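You operate a simulated robot arm through the tools that you are given. There is no shell and no other tool. Be economical: measure what you need, move in short steps, check, and stop when the job is done.

The job below is to be done with a simulated robot arm. You get a single attempt, and the scene is never put back.

JOB
Open the sliding tray.

The check looks at the end state, three seconds after you hand in, the way a careful person would. Anything else that was tipped, shoved, dropped, spilled or broken makes it a failure.

ROBOT AND FRAMES
A 5-joint arm with a two-finger parallel gripper, fixed in place. Base frame: the origin is at the foot of the arm, x ahead of it, y to its left, z up; the work surface is at about z = 0.008. Readings come in m, degrees, newtons and seconds.
With the tool pointing down near the work surface it reaches from about 0.26 to 0.68 m from the base axis. Its first joint turns from -66.0 to 66.0 degrees. The tool tilts only in the upright plane through the base axis and itself; it spins freely about its own axis. Payload 2.9 kg.
Tool frame: the origin (TCP) lies between the finger pads and is the grasp point; the fingertips stand 0.03 m ahead of it; z points along the fingers, y is the line along which they close. The gripper opens to 0.11 m. The fingers are 0.02 m wide and 0.01 m thick; the gripper's body (0.048 by 0.112 m) begins 0.055 m behind the TCP.
Orientation is that of the tool frame in the base frame, as a unit quaternion [w, x, y, z]. With the fingers straight down and closing along the base's y, the tool's x points along the base's -x, its y along +y and its z along -z.

CONTROLS
- The arm moves only by the tool drive_tool. Its argument "deltas" is a list of rows, each a list of 7 numbers: the turn, a rotation vector about the base's x, y, z in degrees, then the shift along the base's x, y, z in cm, then the closure, from 0 (fully open) to 1 (shut). In form: [[rx, ry, rz, tx, ty, tz, hand], ...]. A call has 1 to 12 rows; each row shifts and turns the commanded pose from where the row before left it. A row lasts 0.2 s, in which the tool goes at most 0.05 m and 8.6 degrees; a call with a longer step from one row to the next is refused whole, and so is a gripper value outside its range. Where a pose cannot be reached the arm comes as near as it can. A force on the tool above 40 N (or 10 N above the force at the start of the call, whichever is more), or a blocked arm, ends the call early, and 0.2 s more pass. Each finger travels about 0.108 m/s and halts on what it meets, pressing with about 36 N; the grip force reading is that of the motor and also rises with nothing between the fingers. The clock runs only during rows and for 0.2 s after the last one: add rows that do not move to give the fingers time. It gives the time, the measured TCP pose, the force on the tool (base axes), the opening and the grip force at its end, in the units of the frame above (readings bear some noise), and new pictures: "views" is both (left out), scene, wrist or none.
- Cameras (640 x 400 px; columns grow to the right, rows downward): "scene" is fixed at [0.0438, -0.4649, 0.5955]; the picture's right is [0.66, -0.75, 0.00], its down [-0.50, -0.44, -0.75] and it looks along [0.56, 0.49, -0.66] (base axes); focal length 346 px, centre (320, 200). "wrist" rides on the gripper at [0.072, 0.017, -0.103] in the tool frame; the picture's right is [-0.23, 0.97, 0.00], its down [-0.76, -0.18, -0.62] and it looks along [-0.61, -0.14, 0.78] (tool axes); focal length 222 px, centre (320, 200). There is no depth. A picture from a camera that has moved, and an enlarged one, comes with that camera's place and axes in the base frame and with its lens.
- inspect(camera, box): a new picture of the part [left, top, right, bottom] of that camera's present view, enlarged. No time passes.
- close_job(): hands the job in; it is judged then, once.

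Work in short steps. Places have to be worked out from the pictures, the camera data and where the tool is seen: move nearer, look again, correct. Check each grasp and each placing, and mend what went wrong. You have 90 turns and 170 pictures in all, those below and enlarged ones among them. Open the gripper and draw the arm clear of the work before you hand the job in, unless the task says otherwise; then end with one line.

The tools are called by a JSON object that holds its "api" and its "payload". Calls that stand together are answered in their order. drive_tool: Moves the arm, as the interface text tells. Its arguments: {"type":"object","properties":{"deltas":{"type":"array"},"views":{"type":"string","enum":["both","scene","wrist","none"]}},"required":["deltas"]} The other tools are called the same way: inspect (camera, box) takes an enlarged picture of a part of a camera's view; close_job () hands the job in.

At the start:

```text
t: 0.0
tool_pos: [0.3451, -0.1089, 0.247]
tcp_rot: [0.0, 0.0, 1.0, 0.0]
wrist_force: [-1.0, 0.0, -0.5]
gripper_width: 0.1099
gripper_force: 0.1
```

scene: 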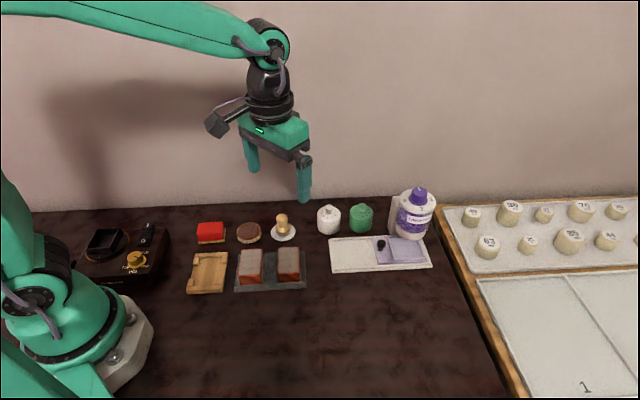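
wrist: 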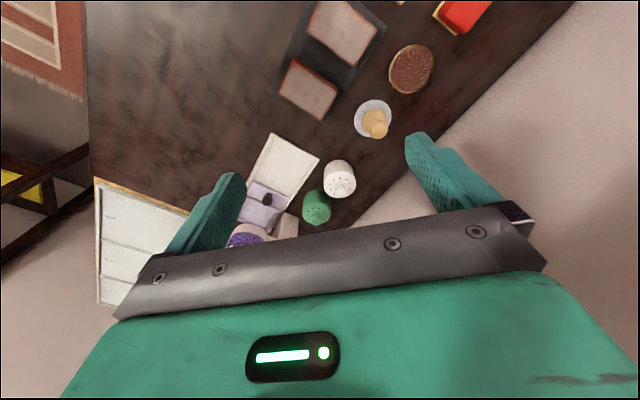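

I'll look closely at the candidate sliding tray (white plate with lilac part and a dark knob).

{"api": "inspect", "payload": {"camera": "scene", "box": [310, 170, 450, 290]}}

{"api": "inspect", "payload": {"camera": "scene", "box": [60, 200, 320, 310]}}

{"api": "inspect", "payload": {"camera": "wrist", "box": [200, 110, 380, 250]}}

```text
3.33 times, centred on (380, 230) of scene
camera zoom: at [0.0438, -0.4649, 0.5955], right [0.66, -0.75, 0.0], down [-0.5, -0.44, -0.75], along [0.56, 0.49, -0.66], focal length 1154 px, centre (120, 100)
```

zoom: 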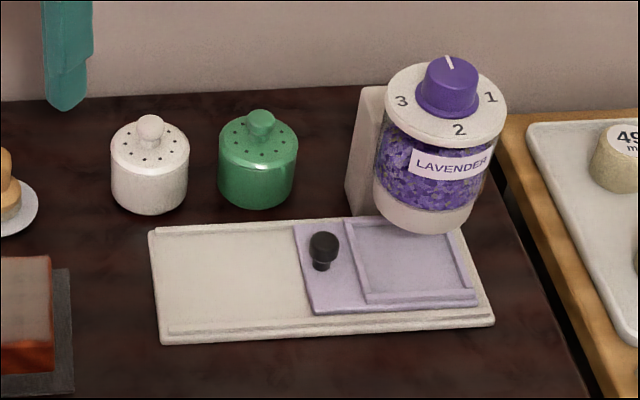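

```text
2.46 times, centred on (190, 255) of scene
camera zoom: at [0.0438, -0.4649, 0.5955], right [0.66, -0.75, 0.0], down [-0.5, -0.44, -0.75], along [0.56, 0.49, -0.66], focal length 852 px, centre (640, 65)
```

zoom: 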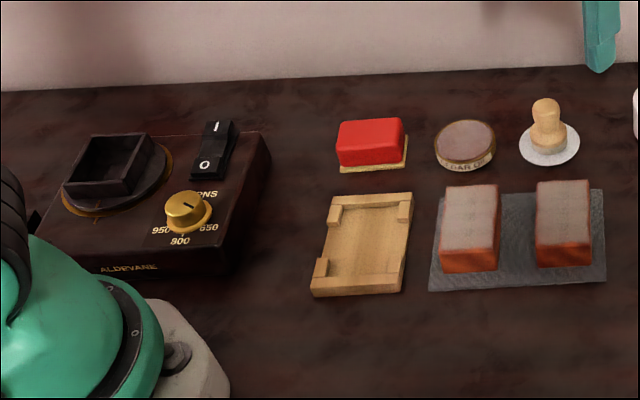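

```text
2.86 times, centred on (290, 180) of wrist
camera zoom: at [0.2733, -0.0909, 0.3498], right [0.23, 0.97, 0.0], down [0.76, -0.18, 0.62], along [0.61, -0.14, -0.78], focal length 635 px, centre (406, 257)
```

zoom: 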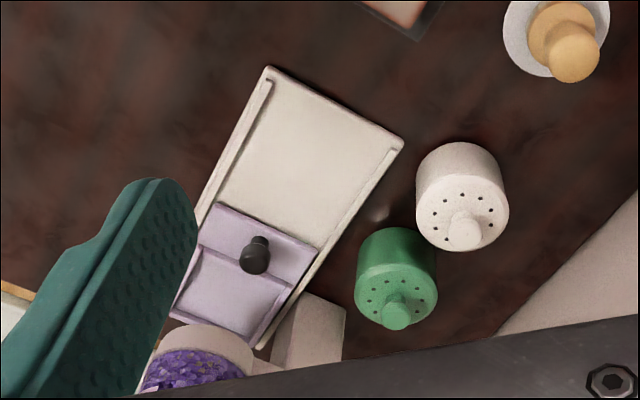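

The tray is the lilac slide under the jar. I estimate the plate runs at -45° from (0.388,-0.199), with the knob at about (0.491,-0.241) and its top near z≈0.047. The tray should open along (-0.707,+0.707). I'll move to a spot short of the knob, with the tool leaned back from the jar and the fingers half open.

{"api": "drive_tool", "payload": {"deltas": [[0, 0, -6.5, 3.1, -2.75, 0, 0.5], [0, 0, -6.5, 3.1, -2.75, 0, 0.5], [0, 0, -6.5, 3.1, -2.75, 0, 0.5], [0, 0, -6.5, 3.1, -2.75, 0, 0.5], [-3.65, -7.46, 0, 0, 0, -3.5, 0.5], [-3.65, -7.46, 0, 0, 0, -4, 0.5], [-3.65, -7.46, 0, 0, 0, -4, 0.5], [0, 0, 0, 0, 0, 0, 0.5]]}}

```text
t: 1.8
tool_pos: [0.4685, -0.219, 0.131]
tcp_rot: [0.211, 0.219, 0.952, -0.045]
wrist_force: [-0.8, -0.1, -1.1]
gripper_width: 0.055
gripper_force: 0.1
camera wrist: at [0.3788, -0.1557, 0.1941], right [0.61, 0.79, 0.1], down [0.31, -0.35, 0.89], along [0.73, -0.51, -0.45], focal length 222 px, centre (320, 200)
```

scene: 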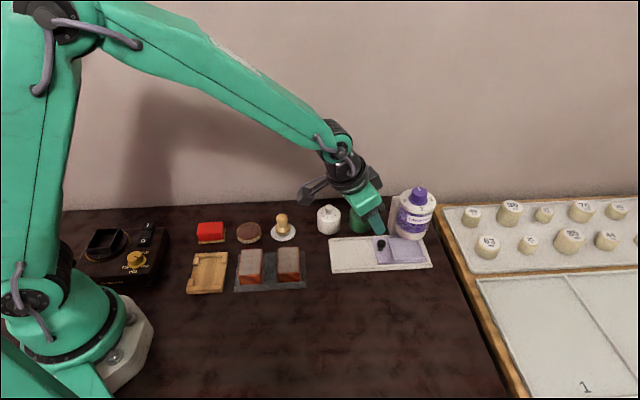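
wrist: 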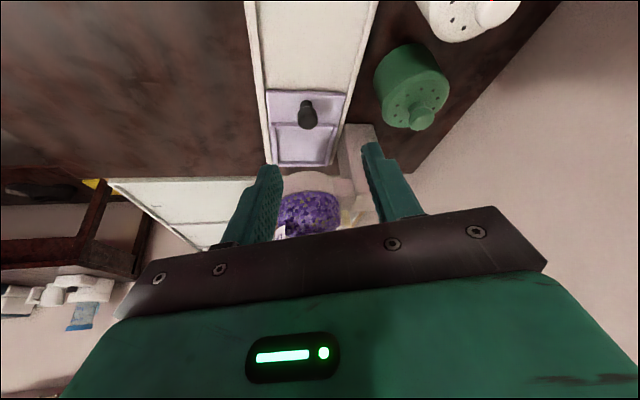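

The wrist view confirms the knob at about (0.491,-0.239). I'll descend short of it, then advance so the fingertips straddle it.

{"api": "drive_tool", "payload": {"deltas": [[0, 0, 0, 0, 0, -2.5, 0.5], [0, 0, 0, 0, 0, -2.5, 0.5], [0, 0, 0, 0, 0, -2.2, 0.5], [0, 0, 0, 0.8, -0.8, 0, 0.5], [0, 0, 0, 0.75, -0.9, 0, 0.5], [0, 0, 0, 0, 0, 0, 0.5]]}}

{"api": "inspect", "payload": {"camera": "scene", "box": [310, 170, 450, 290]}}

```text
t: 3.2
tool_pos: [0.4853, -0.236, 0.059]
tcp_rot: [0.21, 0.219, 0.952, -0.048]
wrist_force: [-0.1, -0.6, -0.5]
gripper_width: 0.0549
gripper_force: 0.0
camera wrist: at [0.3945, -0.1722, 0.1221], right [0.61, 0.79, 0.1], down [0.31, -0.35, 0.89], along [0.73, -0.51, -0.45], focal length 222 px, centre (320, 200)
```

scene: 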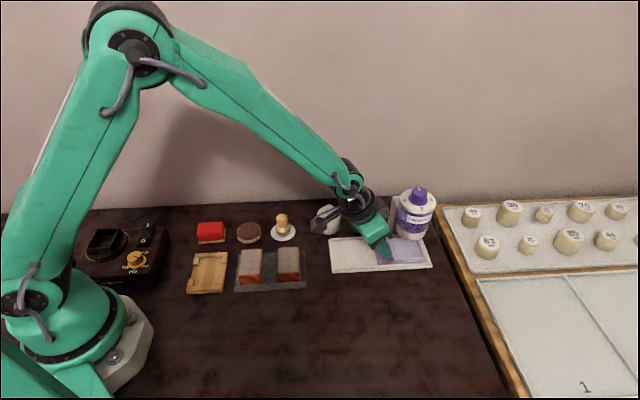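
wrist: 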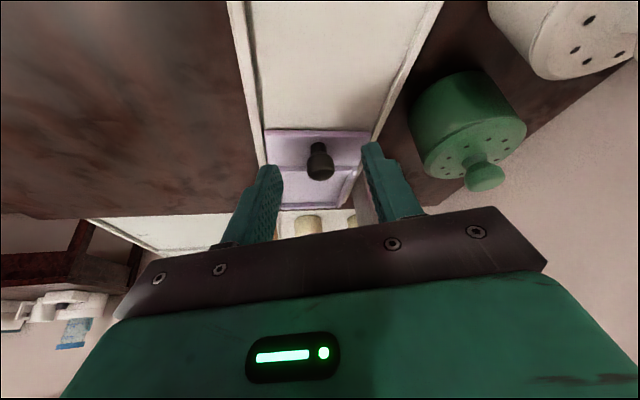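

```text
3.33 times, centred on (380, 230) of scene
camera zoom: at [0.0438, -0.4649, 0.5955], right [0.66, -0.75, 0.0], down [-0.5, -0.44, -0.75], along [0.56, 0.49, -0.66], focal length 1154 px, centre (120, 100)
```

zoom: 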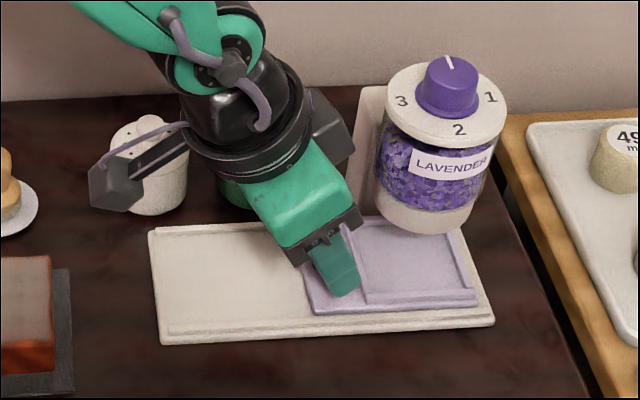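

The knob sits centred between the fingers, and its head is at roughly z 0.038. I'll lower 5 mm and close on it.

{"api": "drive_tool", "payload": {"deltas": [[0, 0, 0, 0.1, 0, -0.5, 0.5], [0, 0, 0, 0, 0, 0, 0.7], [0, 0, 0, 0, 0, 0, 0.8], [0, 0, 0, 0, 0, 0, 1], [0, 0, 0, 0, 0, 0, 1], [0, 0, 0, 0, 0, 0, 1]]}}

{"api": "inspect", "payload": {"camera": "wrist", "box": [220, 80, 440, 230]}}

```text
t: 4.6
tool_pos: [0.4846, -0.2368, 0.0541]
tcp_rot: [0.21, 0.22, 0.951, -0.049]
wrist_force: [-11.5, -12.2, 4.5]
gripper_width: 0.0177
gripper_force: 45.3
camera wrist: at [0.395, -0.1725, 0.1173], right [0.61, 0.78, 0.1], down [0.31, -0.35, 0.89], along [0.73, -0.51, -0.45], focal length 222 px, centre (320, 200)
```

scene: 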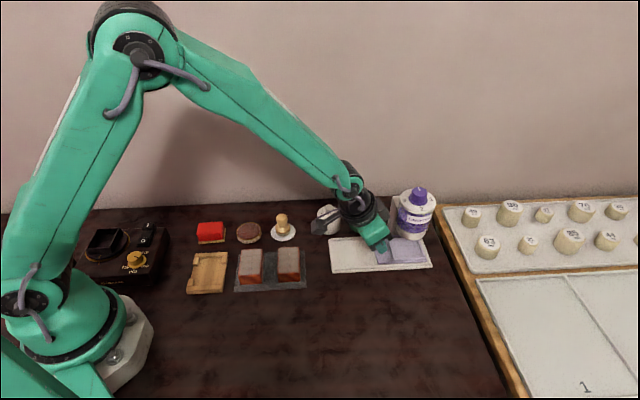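
wrist: 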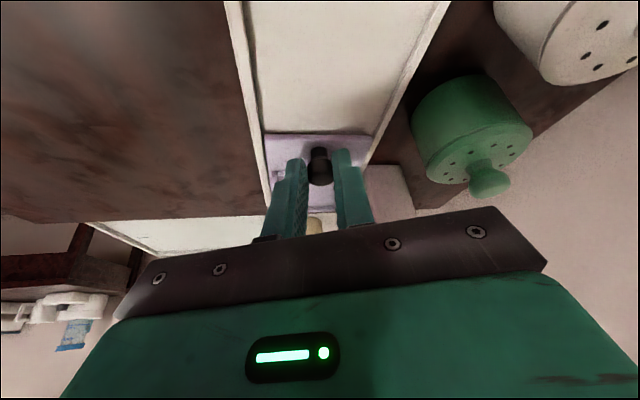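

```text
2.67 times, centred on (330, 155) of wrist
camera zoom: at [0.395, -0.1725, 0.1173], right [0.61, 0.78, 0.1], down [0.31, -0.35, 0.89], along [0.73, -0.51, -0.45], focal length 592 px, centre (293, 320)
```

zoom: 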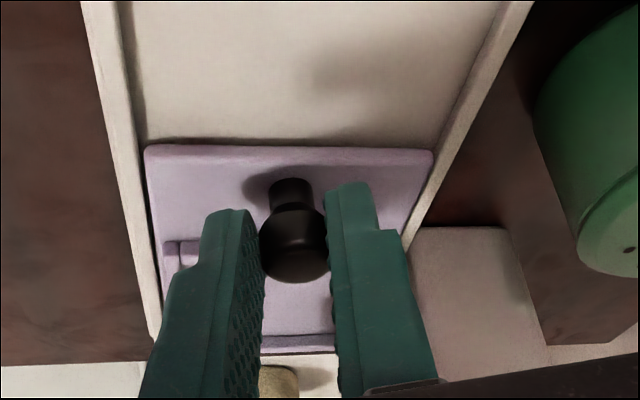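

The knob is gripped at 1.8 cm width, with a small sideways preload. I'll ease that by about 1.5 mm and slide 3 cm along (-1,+1).

{"api": "drive_tool", "payload": {"deltas": [[0, 0, 0, -0.1, -0.1, 0, 1], [0, 0, 0.5, -0.7, 0.7, 0, 1], [0, 0, 0.5, -0.7, 0.7, 0, 1], [0, 0, 0.5, -0.7, 0.7, 0, 1], [0, 0, 0, 0, 0, 0, 1]]}}

{"api": "inspect", "payload": {"camera": "scene", "box": [310, 170, 450, 290]}}

```text
t: 5.8
tool_pos: [0.463, -0.2144, 0.053]
tcp_rot: [0.21, 0.207, 0.954, -0.048]
wrist_force: [-7.0, -7.2, -3.0]
gripper_width: 0.0177
gripper_force: 44.4
camera wrist: at [0.3716, -0.1535, 0.1174], right [0.59, 0.8, 0.09], down [0.32, -0.34, 0.89], along [0.74, -0.49, -0.45], focal length 222 px, centre (320, 200)
```

scene: 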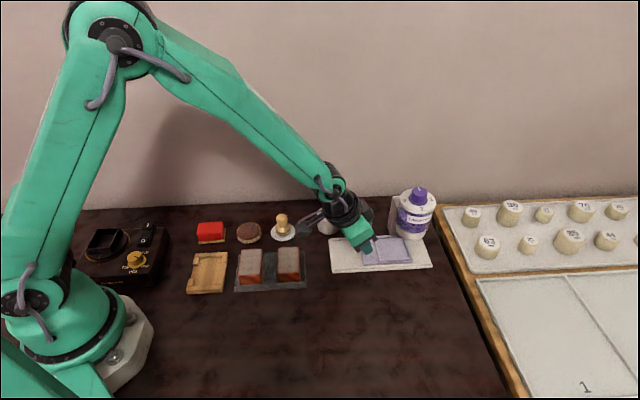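
wrist: 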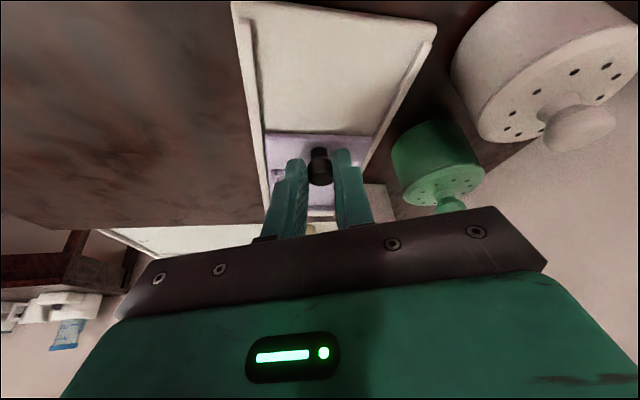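

```text
3.33 times, centred on (380, 230) of scene
camera zoom: at [0.0438, -0.4649, 0.5955], right [0.66, -0.75, 0.0], down [-0.5, -0.44, -0.75], along [0.56, 0.49, -0.66], focal length 1154 px, centre (120, 100)
```

zoom: 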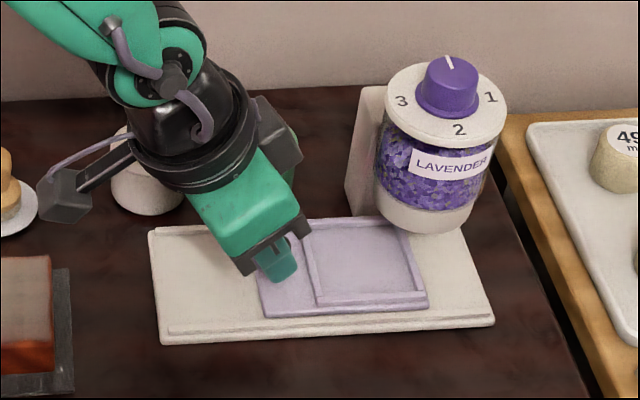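

It slides cleanly. I'll go another 3 cm.

{"api": "drive_tool", "payload": {"deltas": [[0, 0, 0.5, -0.75, 0.65, 0, 1], [0, 0, 0.5, -0.7, 0.7, 0, 1], [0, 0, 0.5, -0.7, 0.7, 0, 1], [0, 0, 0, 0, 0, 0, 1]]}}

{"api": "inspect", "payload": {"camera": "scene", "box": [270, 170, 450, 290]}}

```text
t: 6.8
tool_pos: [0.4413, -0.1952, 0.0537]
tcp_rot: [0.21, 0.195, 0.957, -0.045]
wrist_force: [-1.6, -1.3, -9.8]
gripper_width: 0.0178
gripper_force: 44.7
camera wrist: at [0.3486, -0.1348, 0.1173], right [0.57, 0.82, 0.09], down [0.33, -0.33, 0.89], along [0.75, -0.48, -0.45], focal length 222 px, centre (320, 200)
```

scene: 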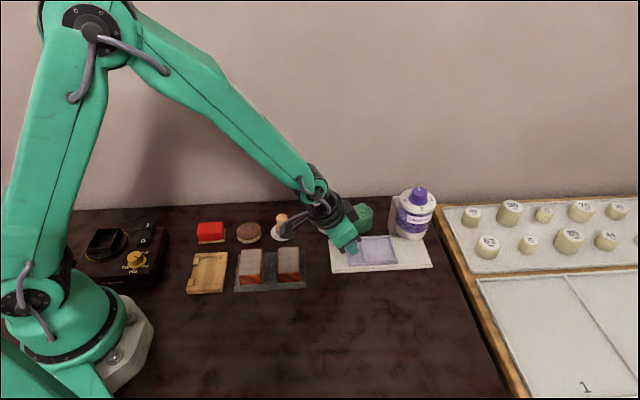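
wrist: 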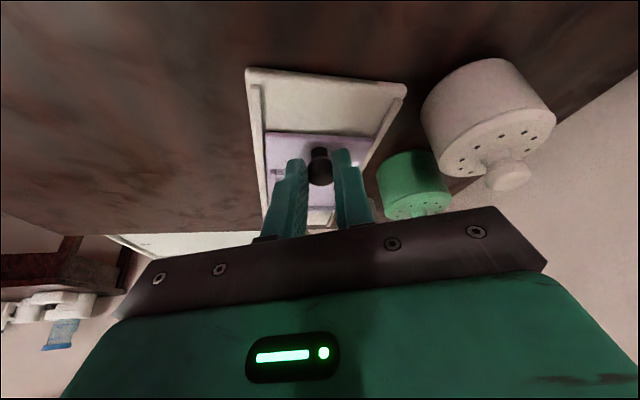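

```text
3.33 times, centred on (360, 230) of scene
camera zoom: at [0.0439, -0.4649, 0.5955], right [0.66, -0.75, 0.0], down [-0.5, -0.44, -0.75], along [0.56, 0.49, -0.66], focal length 1154 px, centre (187, 100)
```

zoom: 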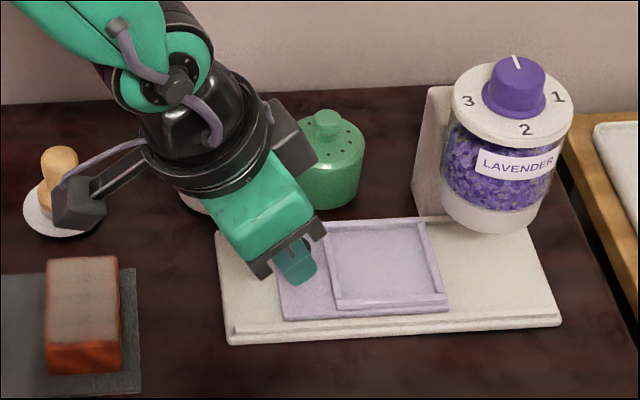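

About 3 cm remain to the plate's end. I'll continue slowly and watch for a stop.

{"api": "drive_tool", "payload": {"deltas": [[0, 0, 0.4, -0.45, 0.45, 0, 1], [0, 0, 0.4, -0.45, 0.45, 0, 1], [0, 0, 0.4, -0.45, 0.45, 0, 1], [0, 0, 0, 0, 0, 0, 1]]}}

{"api": "inspect", "payload": {"camera": "scene", "box": [270, 170, 450, 290]}}

```text
t: 7.8
tool_pos: [0.427, -0.1809, 0.055]
tcp_rot: [0.21, 0.185, 0.959, -0.045]
wrist_force: [1.4, 2.5, -17.7]
gripper_width: 0.0179
gripper_force: 44.6
camera wrist: at [0.3338, -0.1231, 0.1174], right [0.55, 0.83, 0.09], down [0.34, -0.32, 0.89], along [0.76, -0.46, -0.45], focal length 222 px, centre (320, 200)
```

scene: 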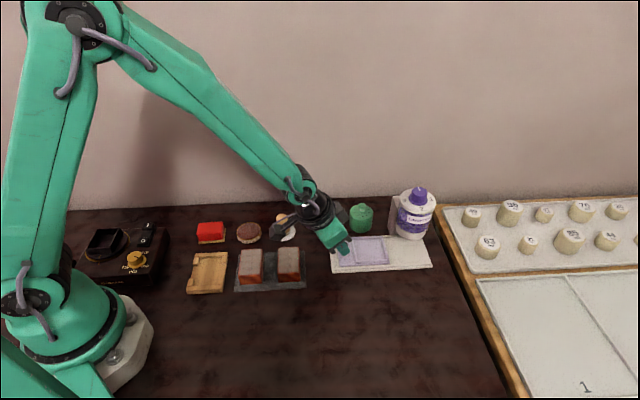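
wrist: 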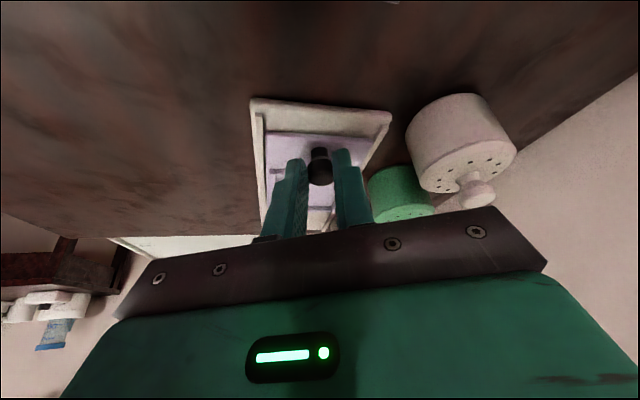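

```text
3.33 times, centred on (360, 230) of scene
camera zoom: at [0.0439, -0.4649, 0.5955], right [0.66, -0.75, 0.0], down [-0.5, -0.44, -0.75], along [0.56, 0.49, -0.66], focal length 1154 px, centre (187, 100)
```

zoom: 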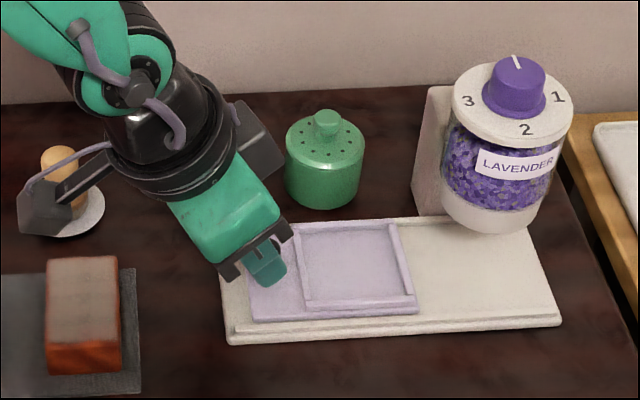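

Upward load is building on the knob, with about -18 N on the tool. I'll ease down 2 mm and continue the last stretch in small steps.

{"api": "drive_tool", "payload": {"deltas": [[0, 0, 0, 0, 0, -0.2, 1], [0, 0, 0.4, -0.35, 0.35, -0.05, 1], [0, 0, 0.4, -0.35, 0.35, -0.05, 1], [0, 0, 0.4, -0.35, 0.35, 0, 1], [0, 0, 0, 0, 0, 0, 1]]}}

{"api": "inspect", "payload": {"camera": "scene", "box": [270, 170, 450, 290]}}

```text
t: 9.1
tool_pos: [0.4185, -0.1736, 0.0535]
tcp_rot: [0.215, 0.176, 0.96, -0.045]
wrist_force: [-1.6, -2.2, 3.5]
gripper_width: 0.0175
gripper_force: 46.0
stopped in row 5: the force on the tool passed its limit (the readings are from after the stop); the commanded pose is now the measured one
camera wrist: at [0.3242, -0.1162, 0.116], right [0.54, 0.84, 0.09], down [0.33, -0.31, 0.89], along [0.77, -0.45, -0.44], focal length 222 px, centre (320, 200)
```

scene: 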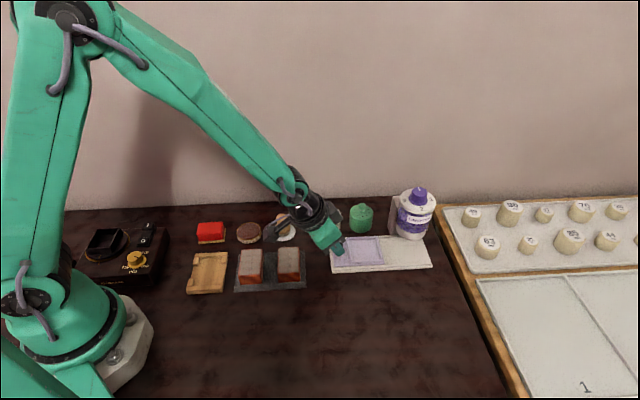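
wrist: 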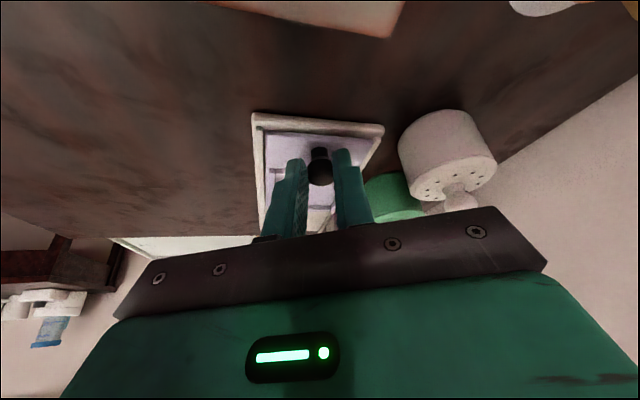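

```text
3.33 times, centred on (360, 230) of scene
camera zoom: at [0.0438, -0.4649, 0.5956], right [0.66, -0.75, 0.0], down [-0.5, -0.44, -0.75], along [0.56, 0.49, -0.66], focal length 1154 px, centre (187, 100)
```

zoom: 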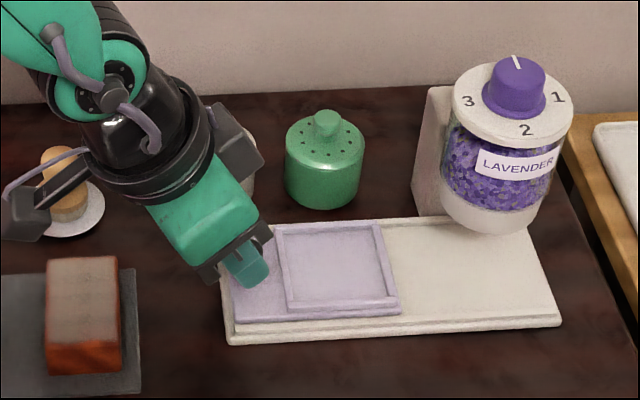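

The tray hit its end stop, flush with the plate's left end after about 9 cm of travel. I'll open the fingers moderately, let things settle and rise clear along the tool axis.

{"api": "drive_tool", "payload": {"deltas": [[0, 0, 0, 0, 0, 0, 0.75], [0, 0, 0, 0, 0, 0, 0.55], [0, 0, 0, 0, 0, 0, 0.55], [0, 0, 0, -0.7, 0.3, 1.7, 0.55], [0, 0, 0, -0.7, 0.3, 1.7, 0.55], [0, 0, 0, -0.7, 0.3, 2.5, 0.55], [0, 0, 0, -0.7, 0.3, 4, 0.55], [0, 0, 0, 0, 0, 4, 0.55], [0, 0, 0, 0, 0, 4, 0.55], [0, 0, 0, 0, 0, 0, 0.55]]}}

{"api": "inspect", "payload": {"camera": "scene", "box": [250, 170, 450, 290]}}

```text
t: 11.3
tool_pos: [0.391, -0.1609, 0.2348]
tcp_rot: [0.215, 0.177, 0.959, -0.046]
wrist_force: [0.8, 0.3, -0.4]
gripper_width: 0.0496
gripper_force: 0.0
camera wrist: at [0.2958, -0.1042, 0.2967], right [0.54, 0.84, 0.09], down [0.33, -0.31, 0.89], along [0.77, -0.45, -0.45], focal length 222 px, centre (320, 200)
```

scene: 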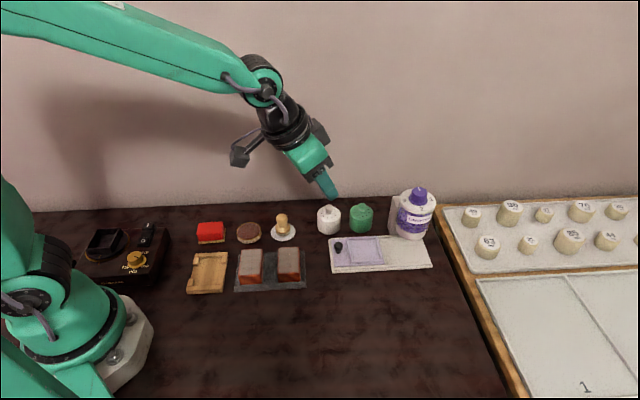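
wrist: 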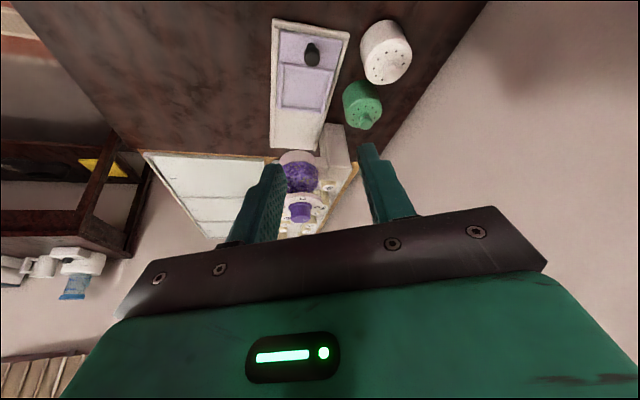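

```text
3.20 times, centred on (350, 230) of scene
camera zoom: at [0.0438, -0.4649, 0.5955], right [0.66, -0.75, 0.0], down [-0.5, -0.44, -0.75], along [0.56, 0.49, -0.66], focal length 1108 px, centre (224, 104)
```

zoom: 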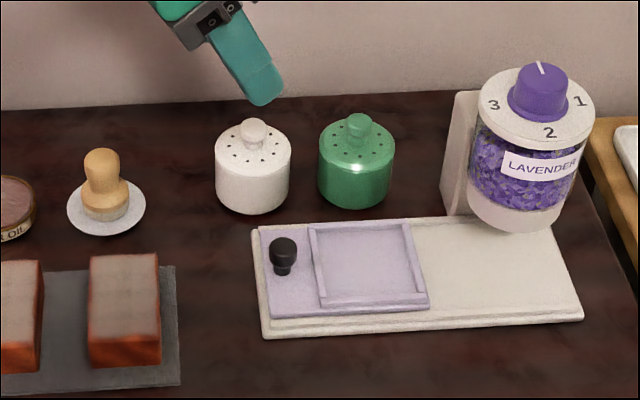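

The tray is fully open and nothing else has moved. I'll open the gripper fully before handing in.

{"api": "drive_tool", "payload": {"deltas": [[0, 0, 0, 0, 0, 1, 0], [0, 0, 0, 0, 0, 0, 0], [0, 0, 0, 0, 0, 0, 0]], "views": "none"}}

```text
t: 12.1
tool_pos: [0.3906, -0.1606, 0.2443]
tcp_rot: [0.216, 0.176, 0.959, -0.046]
wrist_force: [1.7, 0.2, 0.7]
gripper_width: 0.1104
gripper_force: 0.1
```

The gripper is fully open and the arm is clear, so I'm handing in.

{"api": "close_job", "payload": {}}

```text
The job is handed in.
```

The sliding tray is open: I pulled it about 9 cm by its knob to the end stop, and nothing else was disturbed.
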